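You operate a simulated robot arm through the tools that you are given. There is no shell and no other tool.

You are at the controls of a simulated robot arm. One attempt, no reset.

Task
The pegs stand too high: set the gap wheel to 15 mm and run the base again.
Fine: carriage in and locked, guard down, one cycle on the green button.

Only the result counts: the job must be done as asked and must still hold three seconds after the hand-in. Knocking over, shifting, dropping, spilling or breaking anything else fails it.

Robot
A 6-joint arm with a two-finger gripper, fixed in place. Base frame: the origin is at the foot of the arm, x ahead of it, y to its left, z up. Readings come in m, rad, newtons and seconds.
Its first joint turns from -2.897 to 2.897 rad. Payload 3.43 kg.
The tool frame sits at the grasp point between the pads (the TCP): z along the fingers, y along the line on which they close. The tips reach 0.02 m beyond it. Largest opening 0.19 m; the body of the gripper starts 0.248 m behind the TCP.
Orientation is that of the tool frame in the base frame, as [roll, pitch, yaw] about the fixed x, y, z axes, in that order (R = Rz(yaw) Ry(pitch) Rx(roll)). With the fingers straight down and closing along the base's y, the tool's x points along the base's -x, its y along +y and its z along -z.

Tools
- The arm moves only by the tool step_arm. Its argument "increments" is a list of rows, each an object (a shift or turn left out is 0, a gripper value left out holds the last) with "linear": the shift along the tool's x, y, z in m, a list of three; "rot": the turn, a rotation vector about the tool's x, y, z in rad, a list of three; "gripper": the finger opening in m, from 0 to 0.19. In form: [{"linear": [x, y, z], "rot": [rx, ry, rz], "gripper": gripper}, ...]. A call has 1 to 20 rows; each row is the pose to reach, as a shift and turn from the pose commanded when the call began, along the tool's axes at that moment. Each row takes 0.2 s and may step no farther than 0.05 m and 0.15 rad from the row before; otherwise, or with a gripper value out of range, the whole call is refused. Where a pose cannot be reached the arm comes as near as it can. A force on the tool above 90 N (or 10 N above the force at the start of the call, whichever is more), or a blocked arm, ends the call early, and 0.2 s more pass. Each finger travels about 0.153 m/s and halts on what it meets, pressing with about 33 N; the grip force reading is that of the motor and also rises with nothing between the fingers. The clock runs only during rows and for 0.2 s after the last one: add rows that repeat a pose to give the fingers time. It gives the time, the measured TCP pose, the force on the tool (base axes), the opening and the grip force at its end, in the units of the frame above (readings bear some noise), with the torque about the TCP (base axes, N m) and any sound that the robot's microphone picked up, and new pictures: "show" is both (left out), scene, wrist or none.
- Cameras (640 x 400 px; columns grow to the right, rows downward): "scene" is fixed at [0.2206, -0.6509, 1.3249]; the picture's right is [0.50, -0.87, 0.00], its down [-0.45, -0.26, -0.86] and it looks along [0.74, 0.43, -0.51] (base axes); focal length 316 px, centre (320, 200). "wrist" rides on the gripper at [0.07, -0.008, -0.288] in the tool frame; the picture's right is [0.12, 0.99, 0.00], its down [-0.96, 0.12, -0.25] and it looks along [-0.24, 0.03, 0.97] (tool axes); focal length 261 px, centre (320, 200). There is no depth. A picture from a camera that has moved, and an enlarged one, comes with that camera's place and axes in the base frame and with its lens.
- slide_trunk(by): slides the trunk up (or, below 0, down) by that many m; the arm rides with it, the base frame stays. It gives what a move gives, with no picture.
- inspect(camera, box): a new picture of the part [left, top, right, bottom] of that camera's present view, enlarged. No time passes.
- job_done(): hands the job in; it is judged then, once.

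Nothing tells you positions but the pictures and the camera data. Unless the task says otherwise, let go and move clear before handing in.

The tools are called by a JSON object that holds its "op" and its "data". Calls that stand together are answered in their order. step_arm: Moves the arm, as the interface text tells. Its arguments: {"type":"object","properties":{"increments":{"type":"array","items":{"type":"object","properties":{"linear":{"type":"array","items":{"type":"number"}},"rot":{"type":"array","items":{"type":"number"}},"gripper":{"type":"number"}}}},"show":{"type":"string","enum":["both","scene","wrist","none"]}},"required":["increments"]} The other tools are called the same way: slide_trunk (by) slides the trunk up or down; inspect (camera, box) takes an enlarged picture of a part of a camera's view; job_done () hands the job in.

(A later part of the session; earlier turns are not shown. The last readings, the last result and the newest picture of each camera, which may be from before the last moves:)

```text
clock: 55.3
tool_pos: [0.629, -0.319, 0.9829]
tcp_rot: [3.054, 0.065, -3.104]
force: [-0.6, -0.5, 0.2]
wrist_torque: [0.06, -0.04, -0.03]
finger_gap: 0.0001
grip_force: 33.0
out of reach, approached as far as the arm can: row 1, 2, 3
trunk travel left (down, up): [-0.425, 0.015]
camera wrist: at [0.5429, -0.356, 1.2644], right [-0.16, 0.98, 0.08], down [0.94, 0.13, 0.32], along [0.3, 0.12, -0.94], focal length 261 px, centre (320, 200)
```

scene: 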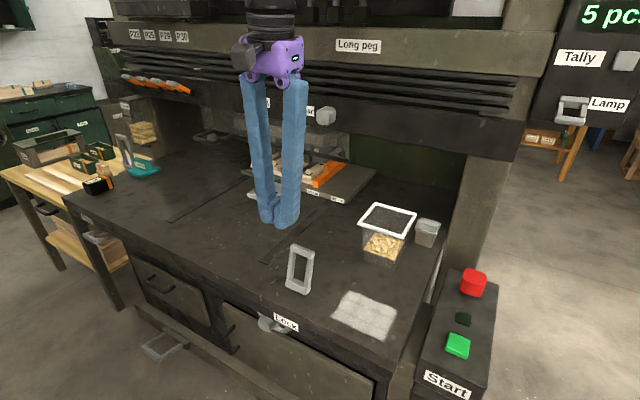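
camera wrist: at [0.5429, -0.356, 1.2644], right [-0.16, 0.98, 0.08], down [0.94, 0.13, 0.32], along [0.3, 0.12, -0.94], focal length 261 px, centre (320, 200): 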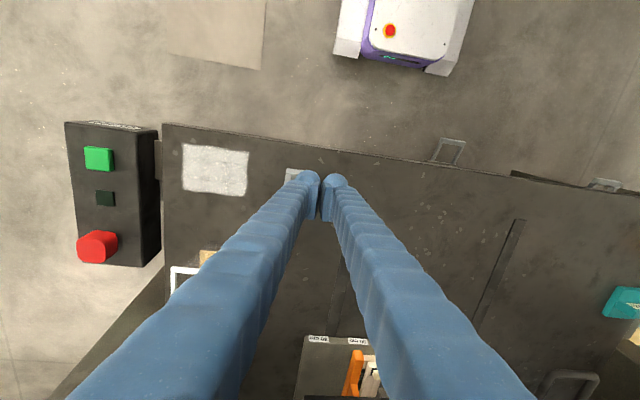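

{"op": "step_arm", "data": {"increments": [{"gripper": 0.06}, {"gripper": 0.12}, {"gripper": 0.17}], "show": "wrist"}}

{"op": "inspect", "data": {"camera": "wrist", "box": [240, 130, 380, 240]}}

```text
clock: 56.1
tool_pos: [0.6293, -0.319, 0.984]
tcp_rot: [3.054, 0.065, -3.106]
force: [-0.1, 0.5, -0.1]
wrist_torque: [-0.03, 0.0, 0.01]
finger_gap: 0.1701
grip_force: 0.0
trunk travel left (down, up): [-0.425, 0.015]
camera wrist: at [0.5436, -0.3551, 1.2646], right [-0.16, 0.98, 0.08], down [0.94, 0.13, 0.32], along [0.3, 0.12, -0.94], focal length 261 px, centre (320, 200)
```

wrist: 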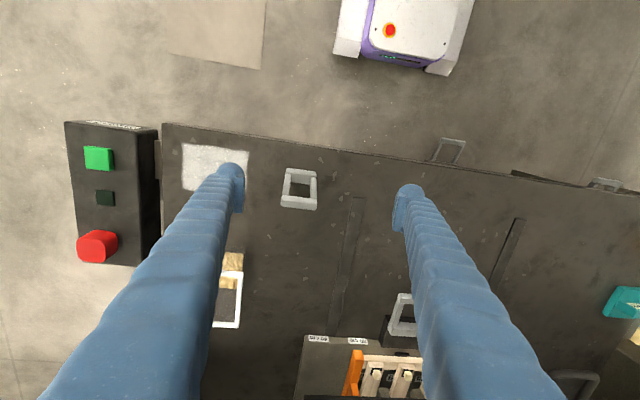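

```text
3.64 times, centred on (310, 185) of wrist
camera zoom: at [0.5436, -0.3551, 1.2646], right [-0.16, 0.98, 0.08], down [0.94, 0.13, 0.32], along [0.3, 0.12, -0.94], focal length 948 px, centre (356, 254)
```

zoom: 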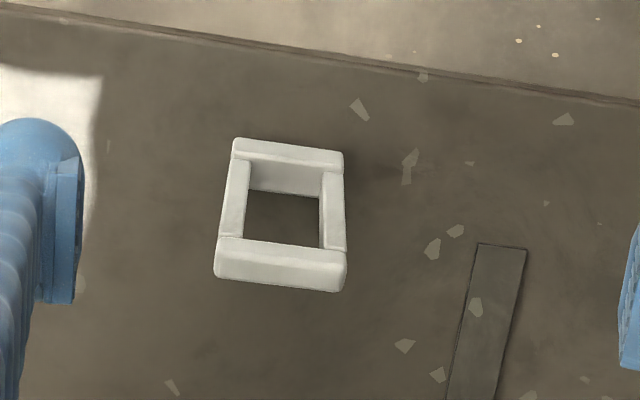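

The lock lever is a loop pivoting at the bench top near (0.655, -0.336, 0.76), with its top bar at about (0.681, -0.337, 0.859), leaning slightly away. I'll straddle it with the fingers along y.

{"op": "step_arm", "data": {"increments": [{"linear": [-0.0104, -0.0079, 0.0337], "rot": [0.022, 0.016, 0]}, {"linear": [-0.0208, -0.0159, 0.0674], "rot": [0.044, 0.033, 0]}, {"linear": [-0.0311, -0.0238, 0.1011], "rot": [0.066, 0.049, 0]}, {"linear": [-0.0415, -0.0317, 0.1348], "rot": [0.0876, 0.065, 0]}]}}

{"op": "inspect", "data": {"camera": "scene", "box": [250, 200, 370, 320]}}

{"op": "inspect", "data": {"camera": "wrist", "box": [220, 130, 420, 270]}}

```text
clock: 57.1
tool_pos: [0.6625, -0.3353, 0.8375]
tcp_rot: [3.103, 0.069, -3.106]
force: [0.4, 0.2, -0.2]
wrist_torque: [0.0, 0.05, 0.0]
finger_gap: 0.17
grip_force: 0.2
out of reach, approached as far as the arm can: row 1, 2, 3, 4
trunk travel left (down, up): [-0.425, 0.015]
camera wrist: at [0.5742, -0.3574, 1.12], right [-0.16, 0.99, 0.03], down [0.94, 0.14, 0.32], along [0.31, 0.08, -0.95], focal length 261 px, centre (320, 200)
```

scene: 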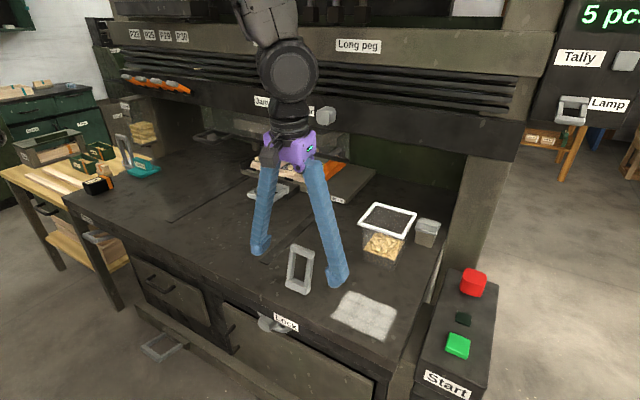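
wrist: 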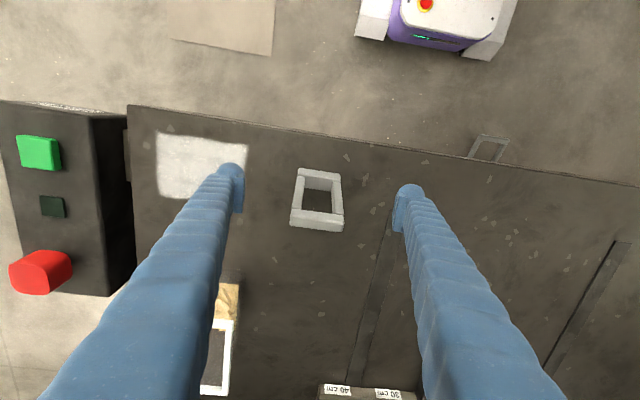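

```text
3.33 times, centred on (310, 260) of scene
camera zoom: at [0.2206, -0.6509, 1.3249], right [0.5, -0.87, 0.0], down [-0.45, -0.26, -0.86], along [0.74, 0.43, -0.51], focal length 1053 px, centre (353, 0)
```

zoom: 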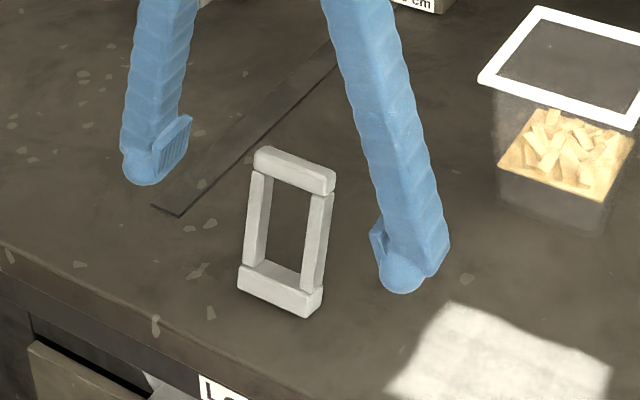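

```text
2.86 times, centred on (320, 200) of wrist
camera zoom: at [0.5742, -0.3574, 1.12], right [-0.16, 0.99, 0.03], down [0.94, 0.14, 0.32], along [0.31, 0.08, -0.95], focal length 745 px, centre (320, 200)
```

zoom: 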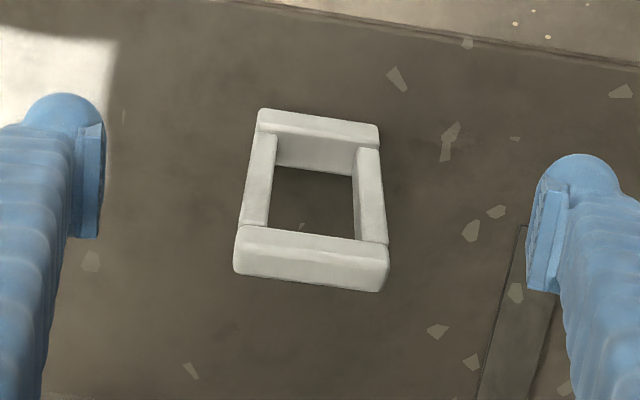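

Aligning to the upper part of the lever and closing on its sides.

{"op": "step_arm", "data": {"increments": [{"linear": [-0.014, -0.0005, -0.0065], "gripper": 0.14}, {"linear": [-0.014, -0.0005, -0.0065], "gripper": 0.09}, {"linear": [-0.014, -0.0005, -0.0065], "gripper": 0.04}, {"linear": [-0.014, -0.0005, -0.0065], "gripper": 0.04}]}}

{"op": "inspect", "data": {"camera": "scene", "box": [250, 200, 370, 320]}}

```text
clock: 58.1
tool_pos: [0.6733, -0.3358, 0.8457]
tcp_rot: [3.098, 0.076, -3.105]
force: [-4.3, -10.1, 0.4]
wrist_torque: [-1.18, 0.06, -0.43]
finger_gap: 0.0599
grip_force: 44.9
trunk travel left (down, up): [-0.425, 0.015]
camera wrist: at [0.585, -0.3587, 1.1263], right [-0.16, 0.99, 0.03], down [0.94, 0.14, 0.33], along [0.32, 0.08, -0.95], focal length 261 px, centre (320, 200)
```

scene: 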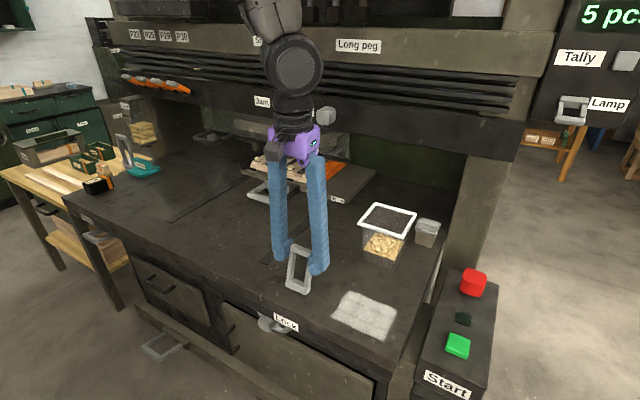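
wrist: 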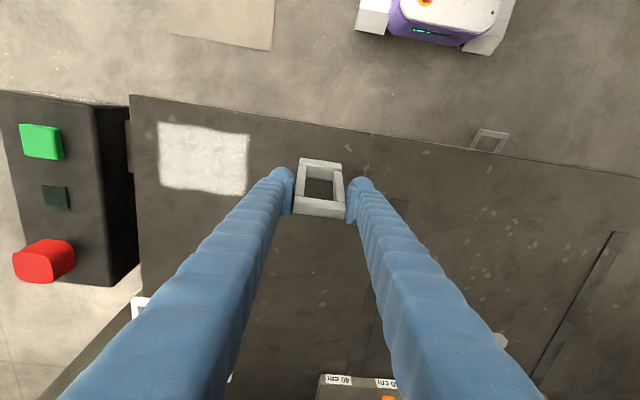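

```text
3.33 times, centred on (310, 260) of scene
camera zoom: at [0.2206, -0.6509, 1.3249], right [0.5, -0.87, 0.0], down [-0.45, -0.26, -0.86], along [0.74, 0.43, -0.51], focal length 1053 px, centre (353, 0)
```

zoom: 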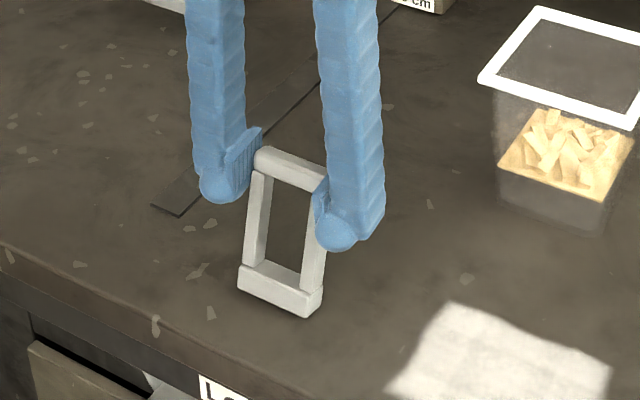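

The lever is gripped. A gentle test pull toward the robot, 2 cm.

{"op": "step_arm", "data": {"increments": [{"linear": [0.007, 0.0003, -0.001]}, {"linear": [0.013, 0.0005, -0.0025]}, {"linear": [0.02, 0.0008, -0.004]}], "show": "scene"}}

{"op": "inspect", "data": {"camera": "scene", "box": [250, 200, 370, 320]}}

```text
clock: 58.9
tool_pos: [0.6579, -0.3361, 0.8493]
tcp_rot: [3.105, 0.073, -3.105]
force: [18.8, -18.3, 3.8]
wrist_torque: [-0.85, -1.17, -0.22]
finger_gap: 0.0598
grip_force: 44.9
trunk travel left (down, up): [-0.425, 0.015]
```

scene: 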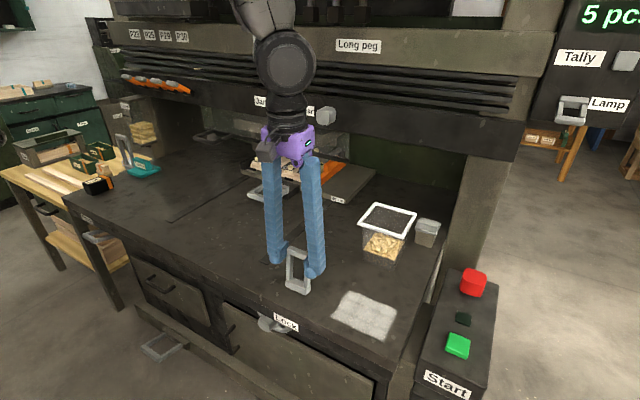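

```text
3.33 times, centred on (310, 260) of scene
camera zoom: at [0.2206, -0.6509, 1.3249], right [0.5, -0.87, 0.0], down [-0.45, -0.26, -0.86], along [0.74, 0.43, -0.51], focal length 1053 px, centre (353, 0)
```

zoom: 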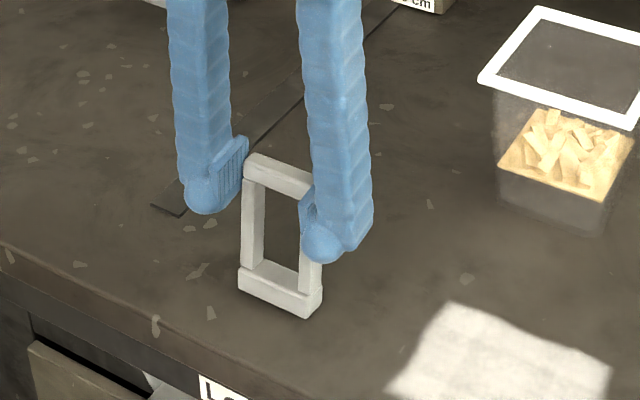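

It moves this way. Continuing along the arc toward the robot.

{"op": "step_arm", "data": {"increments": [{"linear": [0.011, 0.0004, 0.0]}, {"linear": [0.0221, 0.0008, 0.0004]}, {"linear": [0.03, 0.001, 0.0022]}, {"linear": [0.0379, 0.0012, 0.0043]}], "show": "scene"}}

{"op": "inspect", "data": {"camera": "scene", "box": [250, 200, 370, 320]}}

{"op": "inspect", "data": {"camera": "scene", "box": [430, 260, 510, 370]}}

```text
clock: 59.9
tool_pos: [0.6188, -0.3352, 0.8424]
tcp_rot: [3.104, 0.072, -3.104]
force: [7.3, -33.4, 10.7]
wrist_torque: [0.32, -0.95, -0.61]
finger_gap: 0.0591
grip_force: 44.6
trunk travel left (down, up): [-0.425, 0.015]
```

scene: 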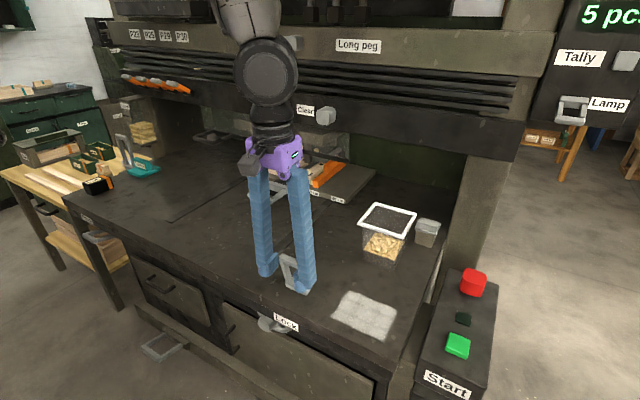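

```text
3.33 times, centred on (310, 260) of scene
camera zoom: at [0.2206, -0.6509, 1.3249], right [0.5, -0.87, 0.0], down [-0.45, -0.26, -0.86], along [0.74, 0.43, -0.51], focal length 1053 px, centre (353, 0)
```

zoom: 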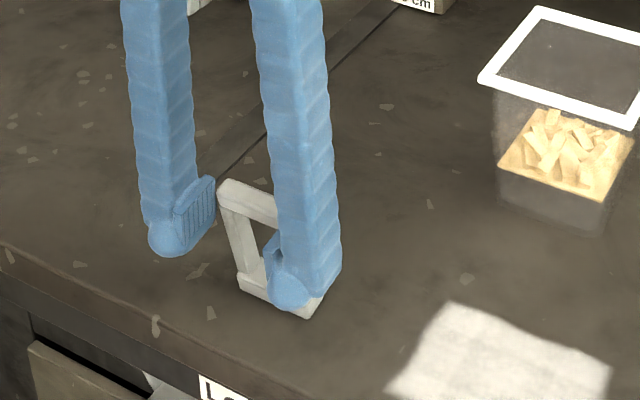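

```text
3.64 times, centred on (470, 315) of scene
camera zoom: at [0.2206, -0.6509, 1.3249], right [0.5, -0.87, 0.0], down [-0.45, -0.26, -0.86], along [0.74, 0.43, -0.51], focal length 1149 px, centre (-226, -218)
```

zoom: 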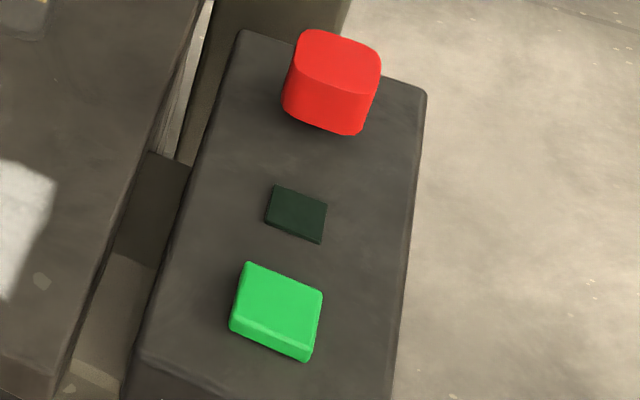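

{"op": "step_arm", "data": {"increments": [{"linear": [0.0131, -0.0008, 0.0065]}, {"linear": [0.0265, -0.0006, 0.0151]}, {"linear": [0.0383, -0.0005, 0.0261]}], "show": "scene"}}

{"op": "inspect", "data": {"camera": "scene", "box": [250, 200, 370, 320]}}

```text
clock: 60.7
tool_pos: [0.5802, -0.3299, 0.8122]
tcp_rot: [3.098, 0.065, -3.103]
force: [0.8, -0.2, -1.1]
wrist_torque: [0.14, 0.02, 0.04]
finger_gap: 0.0401
grip_force: 0.1
trunk travel left (down, up): [-0.425, 0.015]
```

scene: 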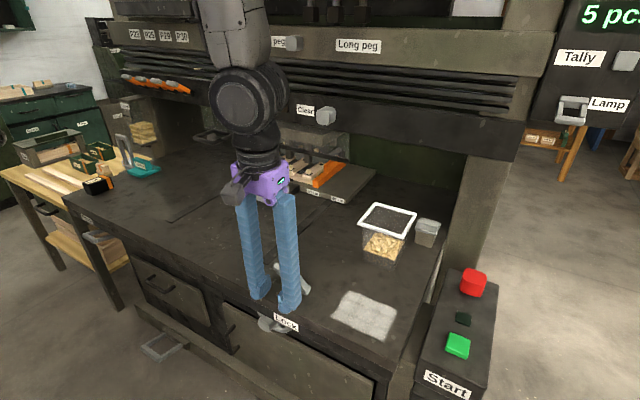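

```text
3.33 times, centred on (310, 260) of scene
camera zoom: at [0.2206, -0.6509, 1.3249], right [0.5, -0.87, 0.0], down [-0.45, -0.26, -0.86], along [0.74, 0.43, -0.51], focal length 1053 px, centre (353, 0)
```

zoom: 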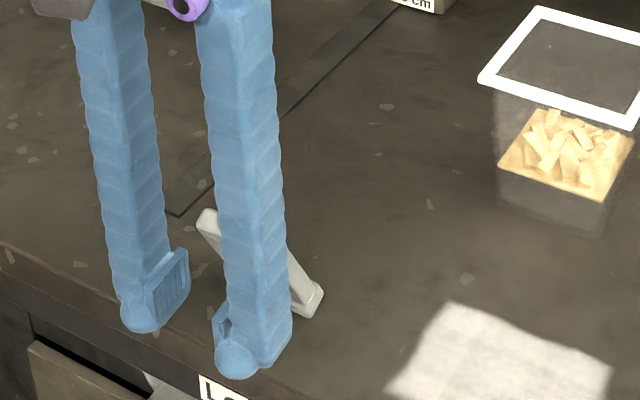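

The fingers slipped off the lever, which has leaned well over toward the robot. I'll back away in -x, then rise to look.

{"op": "step_arm", "data": {"increments": [{"linear": [0.03, 0, 0]}, {"linear": [0.06, 0, 0]}, {"linear": [0.06, 0, -0.045]}, {"linear": [0.06, 0, -0.09]}, {"linear": [0.06, 0, -0.13], "gripper": 0.12}, {"linear": [0.06, 0, -0.13], "gripper": 0.19}, {"linear": [0.06, 0, -0.13], "gripper": 0.19}]}}

{"op": "inspect", "data": {"camera": "scene", "box": [250, 200, 370, 320]}}

{"op": "inspect", "data": {"camera": "scene", "box": [430, 260, 510, 370]}}

```text
clock: 62.3
tool_pos: [0.5117, -0.3405, 0.9369]
tcp_rot: [3.103, 0.07, -3.106]
force: [-1.1, -0.3, 0.6]
wrist_torque: [0.07, 0.02, 0.02]
finger_gap: 0.19
grip_force: 0.1
trunk travel left (down, up): [-0.425, 0.015]
camera wrist: at [0.4247, -0.363, 1.2192], right [-0.16, 0.99, 0.03], down [0.94, 0.14, 0.32], along [0.31, 0.08, -0.95], focal length 261 px, centre (320, 200)
```

scene: 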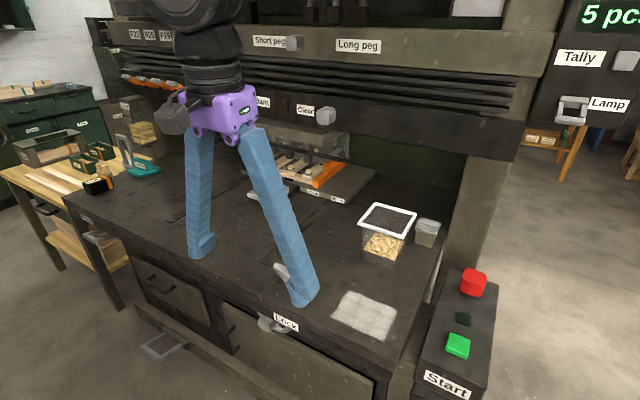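
wrist: 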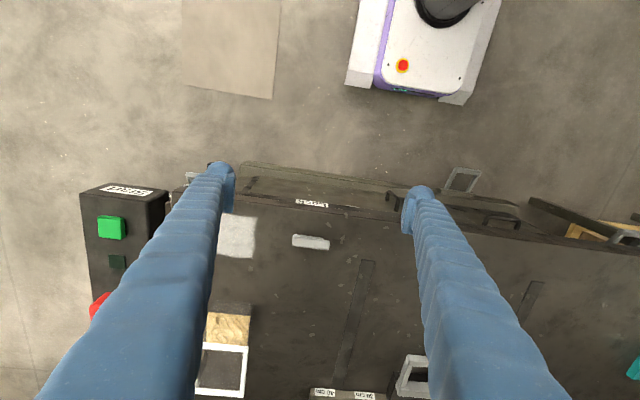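

```text
3.33 times, centred on (310, 260) of scene
camera zoom: at [0.2206, -0.6509, 1.3249], right [0.5, -0.87, 0.0], down [-0.45, -0.26, -0.86], along [0.74, 0.43, -0.51], focal length 1053 px, centre (353, 0)
```

zoom: 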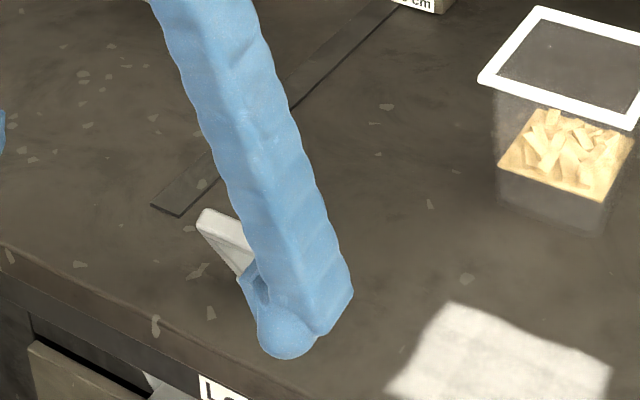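

```text
3.64 times, centred on (470, 315) of scene
camera zoom: at [0.2206, -0.6509, 1.3249], right [0.5, -0.87, 0.0], down [-0.45, -0.26, -0.86], along [0.74, 0.43, -0.51], focal length 1149 px, centre (-226, -218)
```

zoom: 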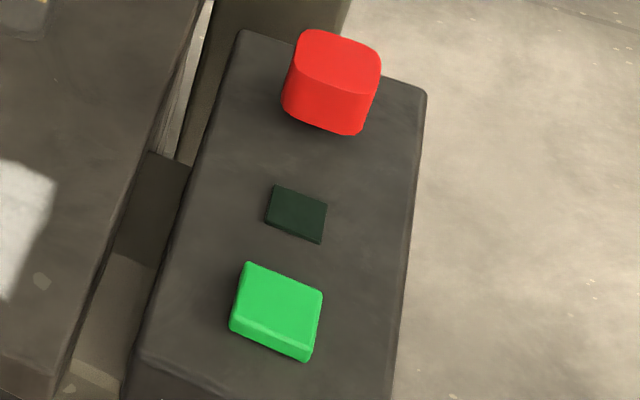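

The lever leans about 27° toward the robot now. I'll check whether that is its end stop by pressing on it lightly from behind with closed fingers.

{"op": "step_arm", "data": {"increments": [{"linear": [-0.04, -0.0005, 0.003], "gripper": 0.1}, {"linear": [-0.08, -0.001, 0.0055], "gripper": 0.04}, {"linear": [-0.12, -0.0015, 0.008], "gripper": 0.0}, {"linear": [-0.1546, -0.0019, 0.0107], "gripper": 0.0}, {"linear": [-0.153, -0.003, 0.05]}, {"linear": [-0.1489, -0.005, 0.0925]}], "show": "both"}}

{"op": "inspect", "data": {"camera": "scene", "box": [250, 200, 370, 320]}}

```text
clock: 63.7
tool_pos: [0.668, -0.3333, 0.8541]
tcp_rot: [3.101, 0.074, -3.105]
force: [-0.1, 0.5, 0.2]
wrist_torque: [0.03, 0.09, 0.01]
finger_gap: 0.0001
grip_force: 32.8
out of reach, approached as far as the arm can: row 4, 5
trunk travel left (down, up): [-0.425, 0.015]
camera wrist: at [0.5794, -0.3577, 1.1358], right [-0.16, 0.99, 0.03], down [0.94, 0.14, 0.32], along [0.31, 0.08, -0.95], focal length 261 px, centre (320, 200)
```

scene: 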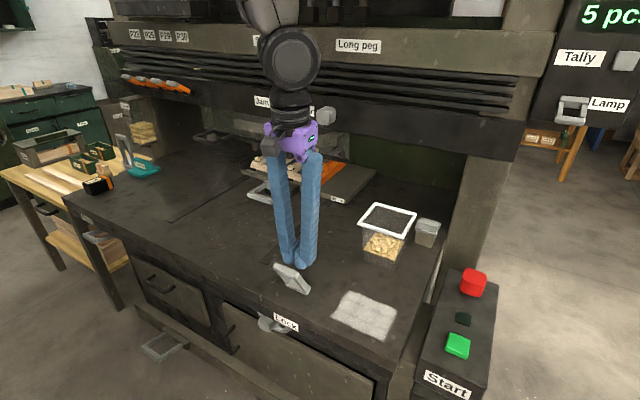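
wrist: 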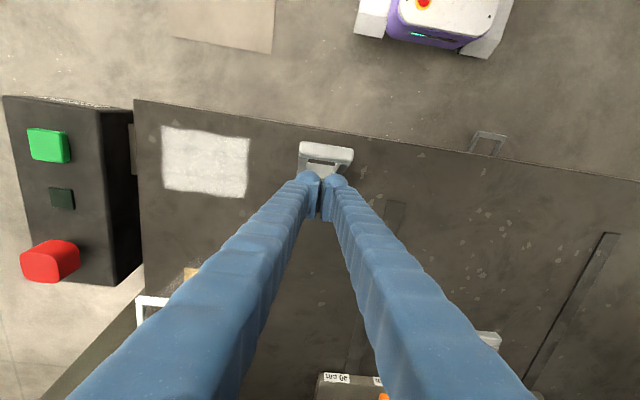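

```text
3.33 times, centred on (310, 260) of scene
camera zoom: at [0.2206, -0.6509, 1.3249], right [0.5, -0.87, 0.0], down [-0.45, -0.26, -0.86], along [0.74, 0.43, -0.51], focal length 1053 px, centre (353, 0)
```

zoom: 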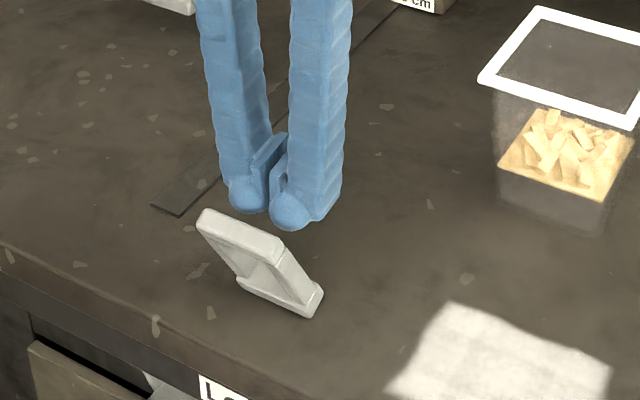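

{"op": "step_arm", "data": {"increments": [{"linear": [0.01, 0, 0]}, {"linear": [0.016, 0, 0]}, {"linear": [0.021, 0, 0]}, {"linear": [0.026, 0, 0]}], "show": "scene"}}

{"op": "inspect", "data": {"camera": "scene", "box": [250, 200, 370, 320]}}

```text
clock: 64.7
tool_pos: [0.6425, -0.3367, 0.854]
tcp_rot: [3.103, 0.071, -3.105]
force: [0.6, 0.3, -0.3]
wrist_torque: [-0.02, 0.0, 0.0]
finger_gap: 0.0001
grip_force: 33.1
trunk travel left (down, up): [-0.425, 0.015]
```

scene: 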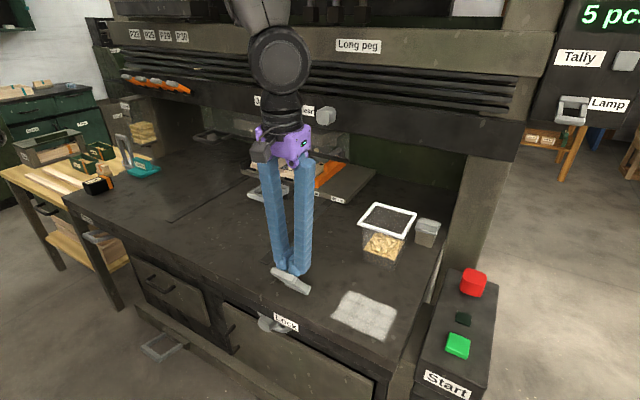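

```text
3.33 times, centred on (310, 260) of scene
camera zoom: at [0.2206, -0.6509, 1.3249], right [0.5, -0.87, 0.0], down [-0.45, -0.26, -0.86], along [0.74, 0.43, -0.51], focal length 1053 px, centre (353, 0)
```

zoom: 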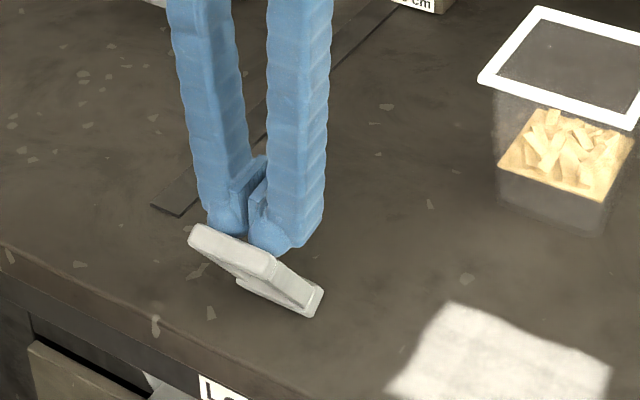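

It moves further with almost no force, so this isn't the stop. Continuing to push it over along the arc.

{"op": "step_arm", "data": {"increments": [{"linear": [0.01, 0, 0.002]}, {"linear": [0.02, 0, 0.005]}, {"linear": [0.03, 0, 0.01]}, {"linear": [0.04, 0, 0.016]}], "show": "scene"}}

{"op": "inspect", "data": {"camera": "scene", "box": [250, 200, 370, 320]}}

```text
clock: 65.6
tool_pos: [0.6254, -0.3413, 0.8473]
tcp_rot: [3.114, 0.087, -3.103]
force: [9.2, 1.2, 10.7]
wrist_torque: [0.34, 0.06, -0.02]
finger_gap: 0.0001
grip_force: 34.0
trunk travel left (down, up): [-0.425, 0.015]
stopped in row 4: the force on the tool passed its limit at 108 N (the readings are from after the stop); the commanded pose is now the measured one
```

scene: 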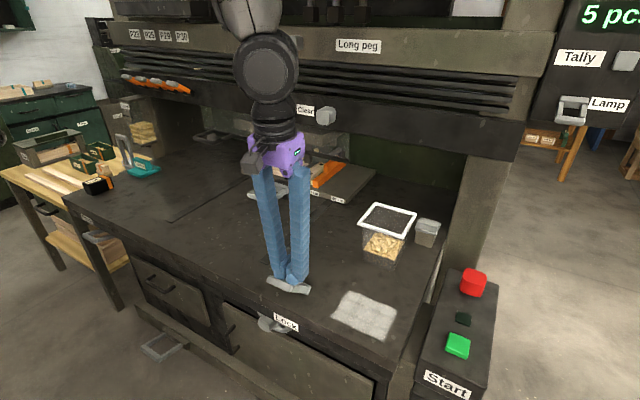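

```text
3.33 times, centred on (310, 260) of scene
camera zoom: at [0.2206, -0.6509, 1.3249], right [0.5, -0.87, 0.0], down [-0.45, -0.26, -0.86], along [0.74, 0.43, -0.51], focal length 1053 px, centre (353, 0)
```

zoom: 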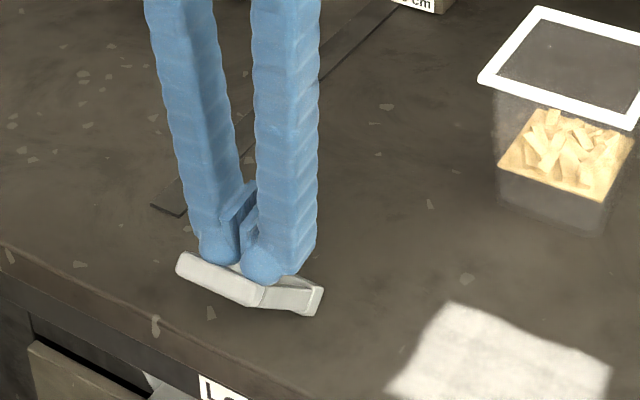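

The push met a hard stop with the lever about 40° toward me. I'll back off and check that it stays.

{"op": "step_arm", "data": {"increments": [{"linear": [-0.02, 0, -0.01]}, {"linear": [-0.03, 0, -0.04]}, {"linear": [-0.03, 0, -0.08]}, {"linear": [-0.03, 0, -0.12]}]}}

{"op": "inspect", "data": {"camera": "scene", "box": [250, 200, 370, 320]}}

{"op": "inspect", "data": {"camera": "scene", "box": [240, 140, 400, 240]}}

```text
clock: 66.6
tool_pos: [0.6378, -0.34, 0.9689]
tcp_rot: [3.104, 0.099, -3.103]
force: [-0.5, -0.9, 0.6]
wrist_torque: [-0.03, -0.06, -0.01]
finger_gap: 0.0
grip_force: 34.3
out of reach, approached as far as the arm can: row 4
trunk travel left (down, up): [-0.425, 0.015]
camera wrist: at [0.5415, -0.3628, 1.2478], right [-0.16, 0.99, 0.03], down [0.93, 0.14, 0.35], along [0.34, 0.08, -0.94], focal length 261 px, centre (320, 200)
```

scene: 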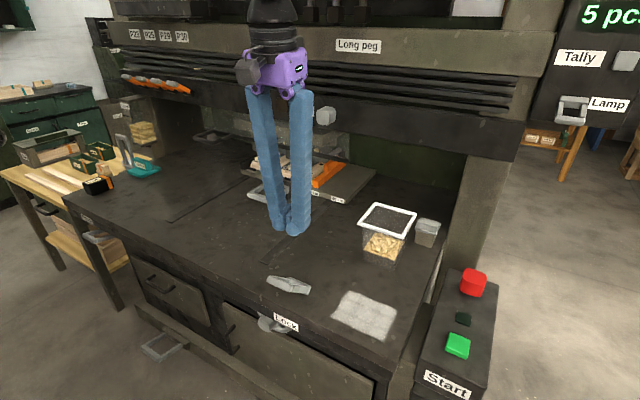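
wrist: 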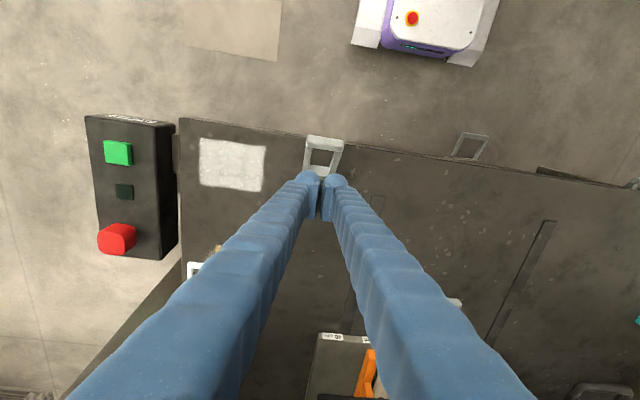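

```text
3.33 times, centred on (310, 260) of scene
camera zoom: at [0.2206, -0.6509, 1.3249], right [0.5, -0.87, 0.0], down [-0.45, -0.26, -0.86], along [0.74, 0.43, -0.51], focal length 1053 px, centre (353, 0)
```

zoom: 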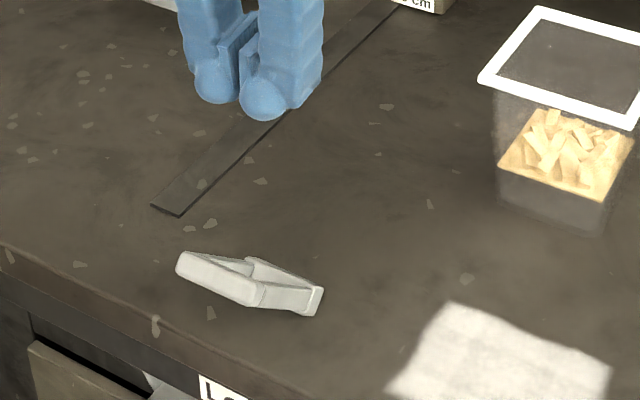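

```text
4.00 times, centred on (320, 190) of scene
camera zoom: at [0.2206, -0.6509, 1.3249], right [0.5, -0.87, 0.0], down [-0.45, -0.26, -0.86], along [0.74, 0.43, -0.51], focal length 1264 px, centre (320, 240)
```

zoom: 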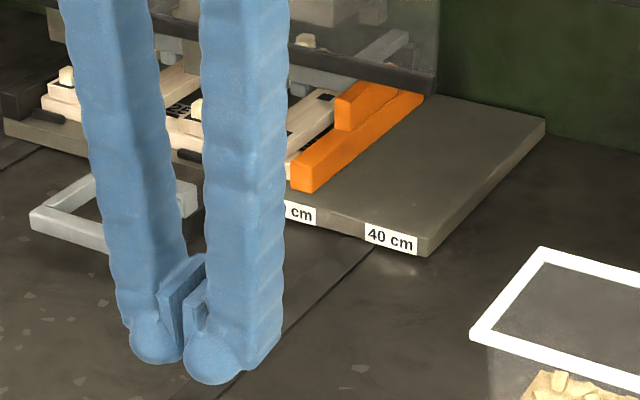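

The lever stays put, 40° toward me, which I take as locked. Next is the guard; I'll go left and look at its handle.

{"op": "step_arm", "data": {"increments": [{"linear": [-0.01, 0.0437, -0.0004]}, {"linear": [-0.0199, 0.0874, -0.0008]}, {"linear": [-0.0299, 0.1311, -0.0012]}, {"linear": [-0.0398, 0.1748, -0.0016]}, {"linear": [-0.0498, 0.2185, -0.002]}, {"linear": [-0.0597, 0.2622, -0.0024]}, {"linear": [-0.0697, 0.3059, -0.0028]}, {"linear": [-0.0796, 0.3496, -0.0032]}, {"linear": [-0.0896, 0.3933, -0.0036]}, {"linear": [-0.0995, 0.437, -0.004]}]}}

{"op": "inspect", "data": {"camera": "scene", "box": [180, 90, 360, 220]}}

```text
clock: 68.8
tool_pos: [0.6999, 0.1273, 0.9832]
tcp_rot: [3.072, 0.103, -3.136]
force: [-0.2, 0.6, -0.2]
wrist_torque: [-0.41, -0.02, -0.05]
finger_gap: 0.0
grip_force: 34.0
out of reach, approached as far as the arm can: row 6, 7, 8, 9, 10
trunk travel left (down, up): [-0.425, 0.015]
camera wrist: at [0.603, 0.0993, 1.2604], right [-0.13, 0.99, 0.06], down [0.93, 0.1, 0.35], along [0.34, 0.1, -0.93], focal length 261 px, centre (320, 200)
```

scene: 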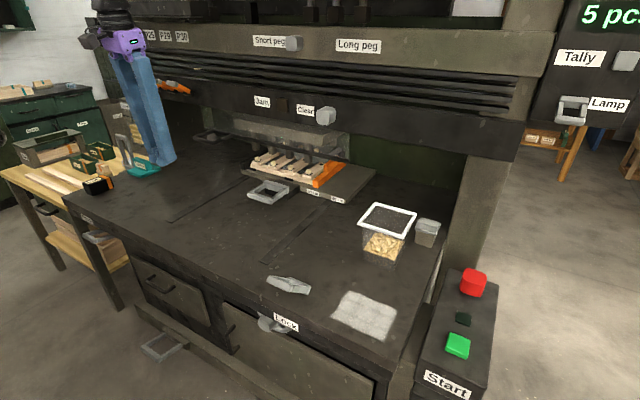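
wrist: 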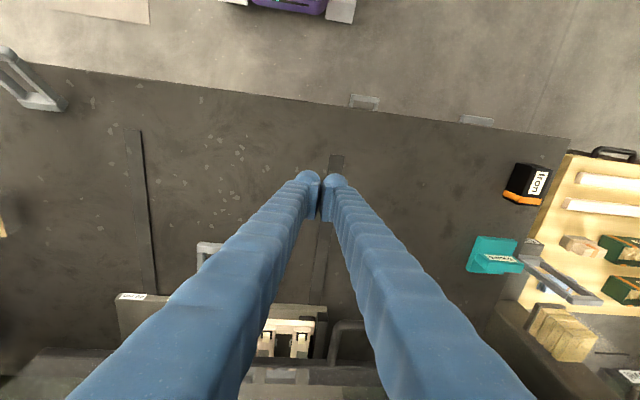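

```text
3.08 times, centred on (270, 155) of scene
camera zoom: at [0.2206, -0.6509, 1.3249], right [0.5, -0.87, 0.0], down [-0.45, -0.26, -0.86], along [0.74, 0.43, -0.51], focal length 972 px, centre (474, 338)
```

zoom: 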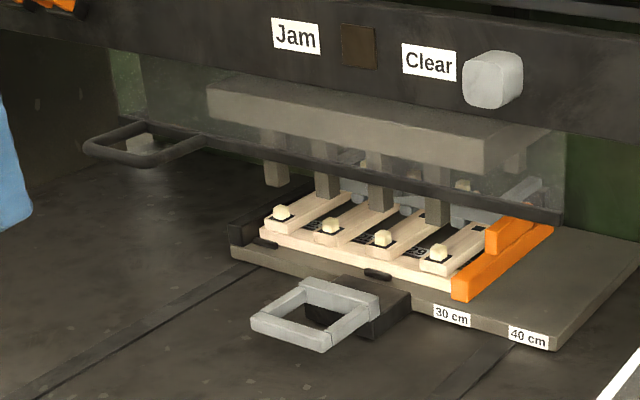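

{"op": "step_arm", "data": {"increments": [{"gripper": 0.06}, {"gripper": 0.12}, {"gripper": 0.19}, {"gripper": 0.19}], "show": "wrist"}}

{"op": "inspect", "data": {"camera": "wrist", "box": [280, 280, 440, 400]}}

```text
clock: 69.8
tool_pos: [0.7018, 0.1255, 0.9833]
tcp_rot: [3.068, 0.104, -3.136]
force: [0.4, 0.6, 0.9]
wrist_torque: [-0.01, 0.0, -0.02]
finger_gap: 0.1899
grip_force: 0.1
trunk travel left (down, up): [-0.425, 0.015]
camera wrist: at [0.6028, 0.0958, 1.261], right [-0.13, 0.99, 0.06], down [0.93, 0.1, 0.35], along [0.34, 0.1, -0.93], focal length 261 px, centre (320, 200)
```

wrist: 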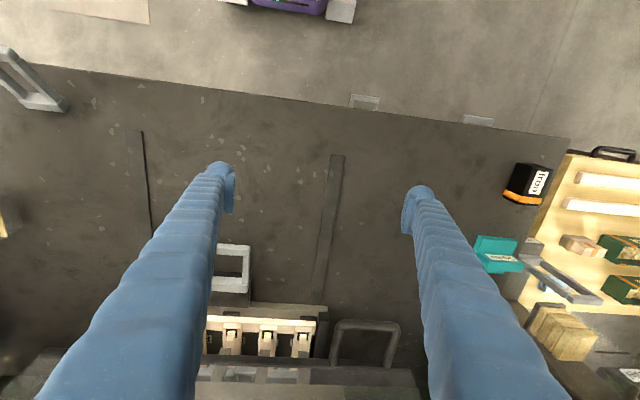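

```text
3.33 times, centred on (360, 340) of wrist
camera zoom: at [0.6028, 0.0958, 1.261], right [-0.13, 0.99, 0.06], down [0.93, 0.1, 0.35], along [0.34, 0.1, -0.93], focal length 869 px, centre (187, -267)
```

zoom: 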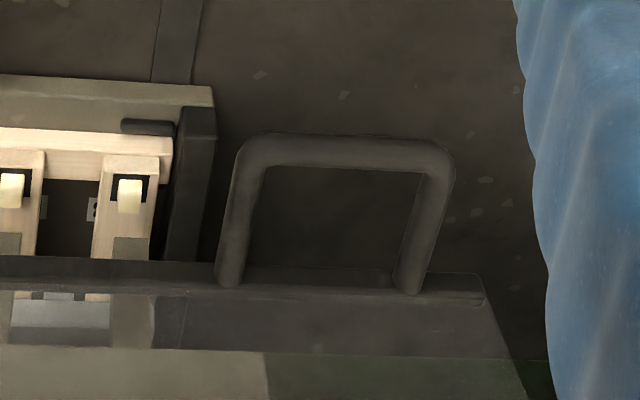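

The guard handle's front bar is at about (0.94, 0.24, 0.93), its right arm at y ≈ 0.193 running back to the guard at x ≈ 1.035. I'll grip that right arm with a forward-tilted tool so the gripper body stays clear of the orange levers.

{"op": "step_arm", "data": {"increments": [{"linear": [-0.0412, 0.0112, -0.002], "rot": [0.0123, -0.0411, 0], "gripper": 0.15}, {"linear": [-0.0825, 0.0224, -0.0041], "rot": [0.0246, -0.0821, 0], "gripper": 0.1}, {"linear": [-0.1237, 0.0336, -0.0062], "rot": [0.037, -0.1232, 0], "gripper": 0.06}, {"linear": [-0.1649, 0.0448, -0.0082], "rot": [0.0493, -0.1643, 0], "gripper": 0.06}, {"linear": [-0.2062, 0.056, -0.0103], "rot": [0.0616, -0.2053, 0]}, {"linear": [-0.2474, 0.0672, -0.0123], "rot": [0.0739, -0.2464, 0]}]}}

{"op": "inspect", "data": {"camera": "scene", "box": [140, 60, 300, 180]}}

{"op": "inspect", "data": {"camera": "wrist", "box": [220, 150, 420, 300]}}

```text
clock: 71.2
tool_pos: [0.9312, 0.1616, 1.0114]
tcp_rot: [3.037, 0.38, -3.14]
force: [0.1, 0.1, -0.2]
wrist_torque: [-0.04, 0.01, -0.01]
finger_gap: 0.06
grip_force: 0.1
out of reach, approached as far as the arm can: row 1, 2, 3, 4, 5, 6
trunk travel left (down, up): [-0.425, 0.015]
camera wrist: at [0.7608, 0.1235, 1.2508], right [-0.15, 0.99, 0.05], down [0.8, 0.09, 0.6], along [0.59, 0.13, -0.8], focal length 261 px, centre (320, 200)
```

scene: 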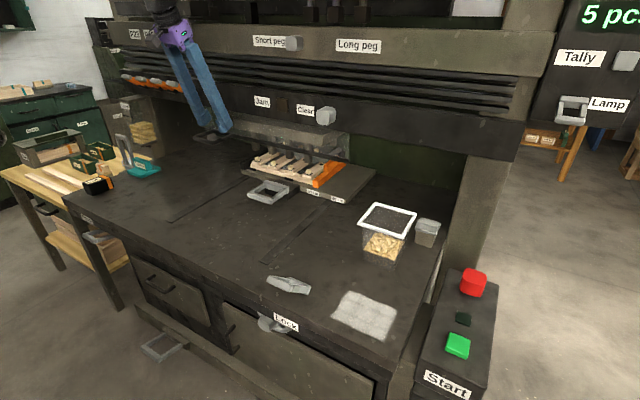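
wrist: 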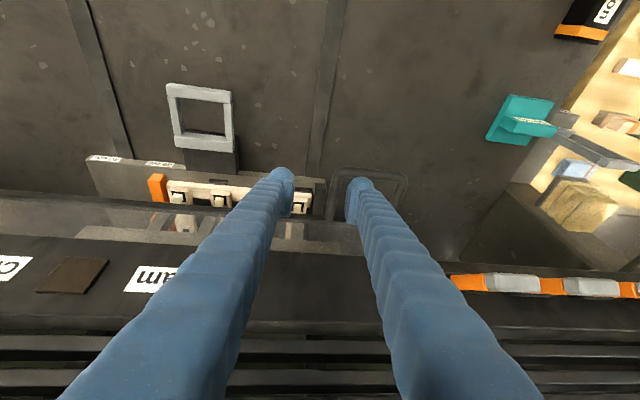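

```text
3.33 times, centred on (220, 120) of scene
camera zoom: at [0.2206, -0.6509, 1.3249], right [0.5, -0.87, 0.0], down [-0.45, -0.26, -0.86], along [0.74, 0.43, -0.51], focal length 1053 px, centre (653, 467)
```

zoom: 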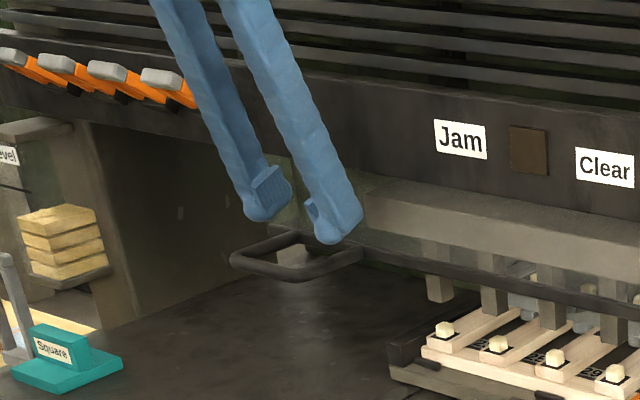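

```text
2.67 times, centred on (320, 225) of wrist
camera zoom: at [0.7608, 0.1235, 1.2508], right [-0.15, 0.99, 0.05], down [0.8, 0.09, 0.6], along [0.59, 0.13, -0.8], focal length 695 px, centre (320, 133)
```

zoom: 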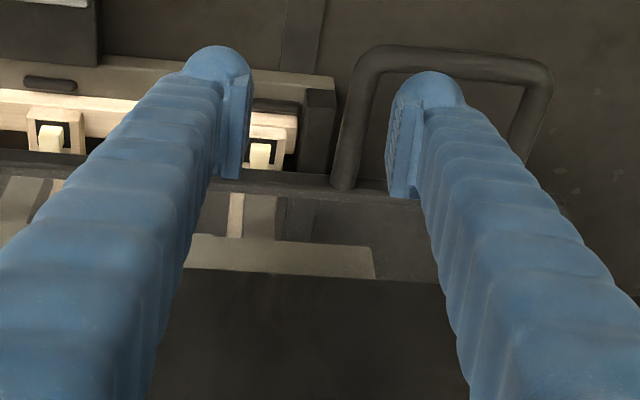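

The right handle arm lies just between and ahead of the fingers. Moving down onto it along the tool axis.

{"op": "step_arm", "data": {"increments": [{"linear": [-0.009, 0.012, 0.015]}, {"linear": [-0.0177, 0.0235, 0.035]}, {"linear": [-0.0177, 0.0235, 0.065]}]}}

{"op": "inspect", "data": {"camera": "wrist", "box": [220, 130, 420, 280]}}

{"op": "inspect", "data": {"camera": "scene", "box": [140, 60, 300, 180]}}

```text
clock: 72.0
tool_pos: [0.9703, 0.1839, 0.9569]
tcp_rot: [3.03, 0.383, -3.126]
force: [0.1, 0.5, 0.1]
wrist_torque: [0.05, 0.08, -0.03]
finger_gap: 0.06
grip_force: 0.0
out of reach, approached as far as the arm can: row 1, 2, 3
trunk travel left (down, up): [-0.425, 0.015]
camera wrist: at [0.8013, 0.1419, 1.1956], right [-0.17, 0.98, 0.06], down [0.79, 0.1, 0.6], along [0.58, 0.15, -0.8], focal length 261 px, centre (320, 200)
```

scene: 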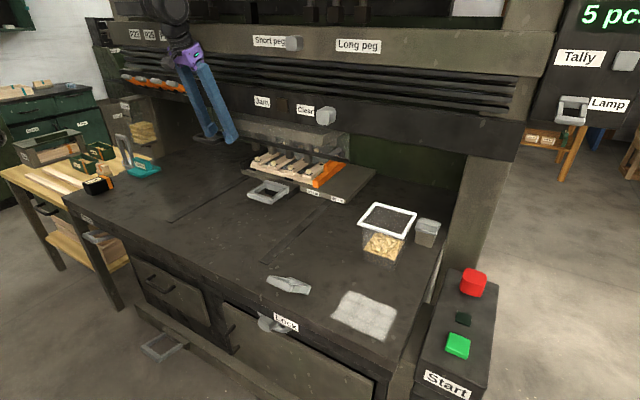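
wrist: 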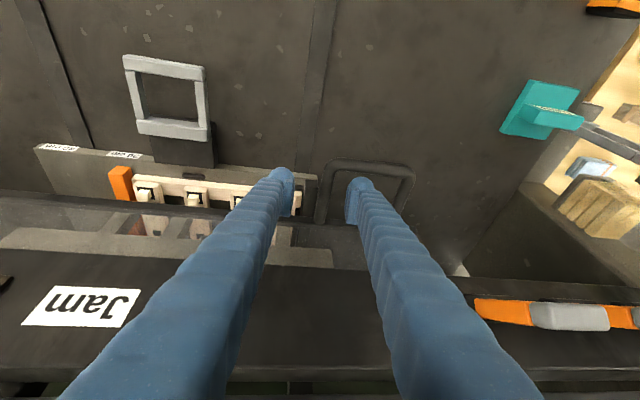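

```text
2.67 times, centred on (320, 205) of wrist
camera zoom: at [0.8013, 0.1419, 1.1956], right [-0.17, 0.98, 0.06], down [0.79, 0.1, 0.6], along [0.58, 0.15, -0.8], focal length 695 px, centre (320, 187)
```

zoom: 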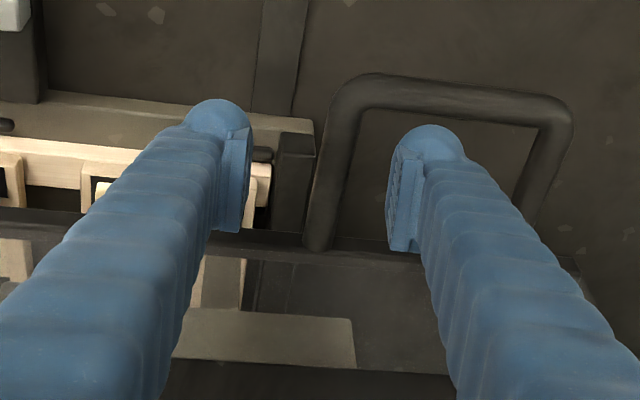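

```text
3.33 times, centred on (220, 120) of scene
camera zoom: at [0.2206, -0.6509, 1.3249], right [0.5, -0.87, 0.0], down [-0.45, -0.26, -0.86], along [0.74, 0.43, -0.51], focal length 1053 px, centre (653, 467)
```

zoom: 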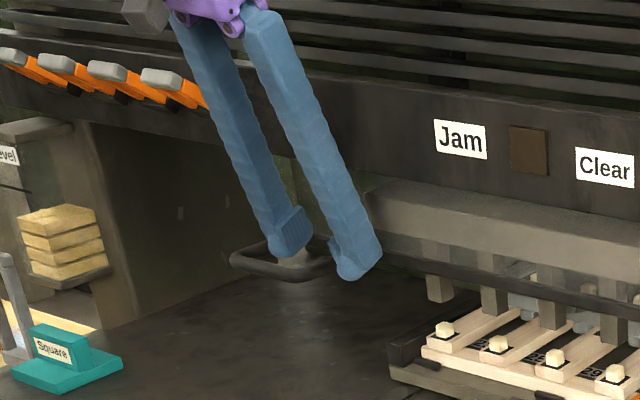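

{"op": "step_arm", "data": {"increments": [{"linear": [0, 0.003, 0.012]}, {"linear": [0, 0.006, 0.026]}, {"linear": [0, 0.006, 0.026], "gripper": 0.03}, {"linear": [0, 0.006, 0.026], "gripper": 0.005}, {"linear": [0, 0.006, 0.026], "gripper": 0.005}]}}

{"op": "inspect", "data": {"camera": "wrist", "box": [220, 130, 420, 280]}}

{"op": "inspect", "data": {"camera": "scene", "box": [140, 60, 300, 180]}}

```text
clock: 73.2
tool_pos: [0.9785, 0.1878, 0.9363]
tcp_rot: [3.032, 0.384, -3.126]
force: [0.2, 40.4, 2.1]
wrist_torque: [0.35, -0.17, -0.37]
finger_gap: 0.0279
grip_force: 20.4
out of reach, approached as far as the arm can: row 1, 2, 3, 4, 5
trunk travel left (down, up): [-0.425, 0.015]
camera wrist: at [0.8078, 0.1456, 1.1742], right [-0.17, 0.98, 0.06], down [0.79, 0.1, 0.6], along [0.59, 0.14, -0.8], focal length 261 px, centre (320, 200)
```

scene: 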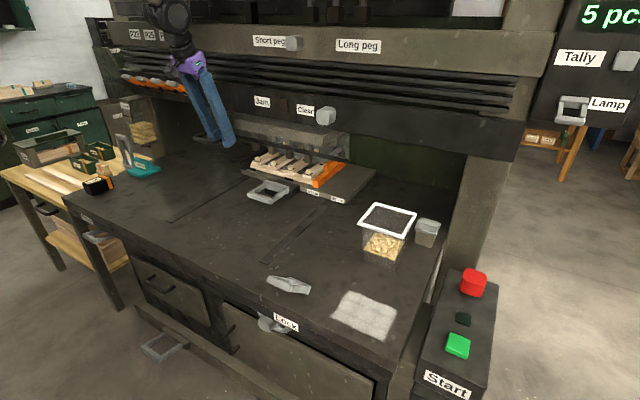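
wrist: 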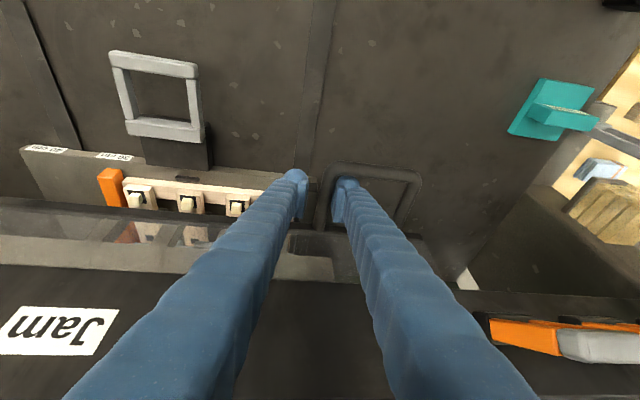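

```text
2.67 times, centred on (320, 205) of wrist
camera zoom: at [0.8078, 0.1456, 1.1742], right [-0.17, 0.98, 0.06], down [0.79, 0.1, 0.6], along [0.59, 0.14, -0.8], focal length 695 px, centre (320, 187)
```

zoom: 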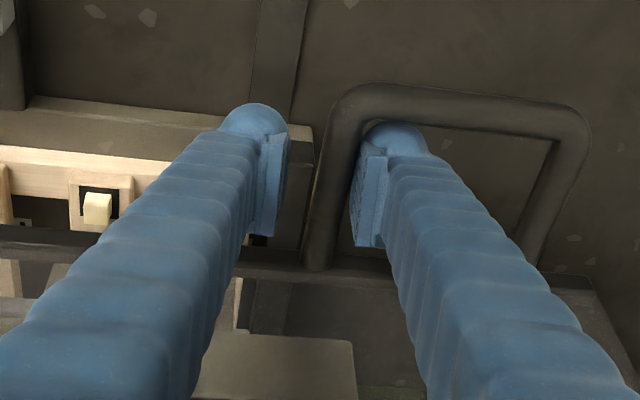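

```text
3.33 times, centred on (220, 120) of scene
camera zoom: at [0.2206, -0.6509, 1.3249], right [0.5, -0.87, 0.0], down [-0.45, -0.26, -0.86], along [0.74, 0.43, -0.51], focal length 1053 px, centre (653, 467)
```

zoom: 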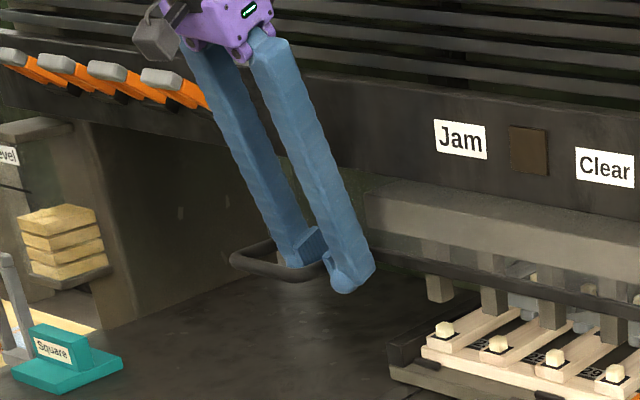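

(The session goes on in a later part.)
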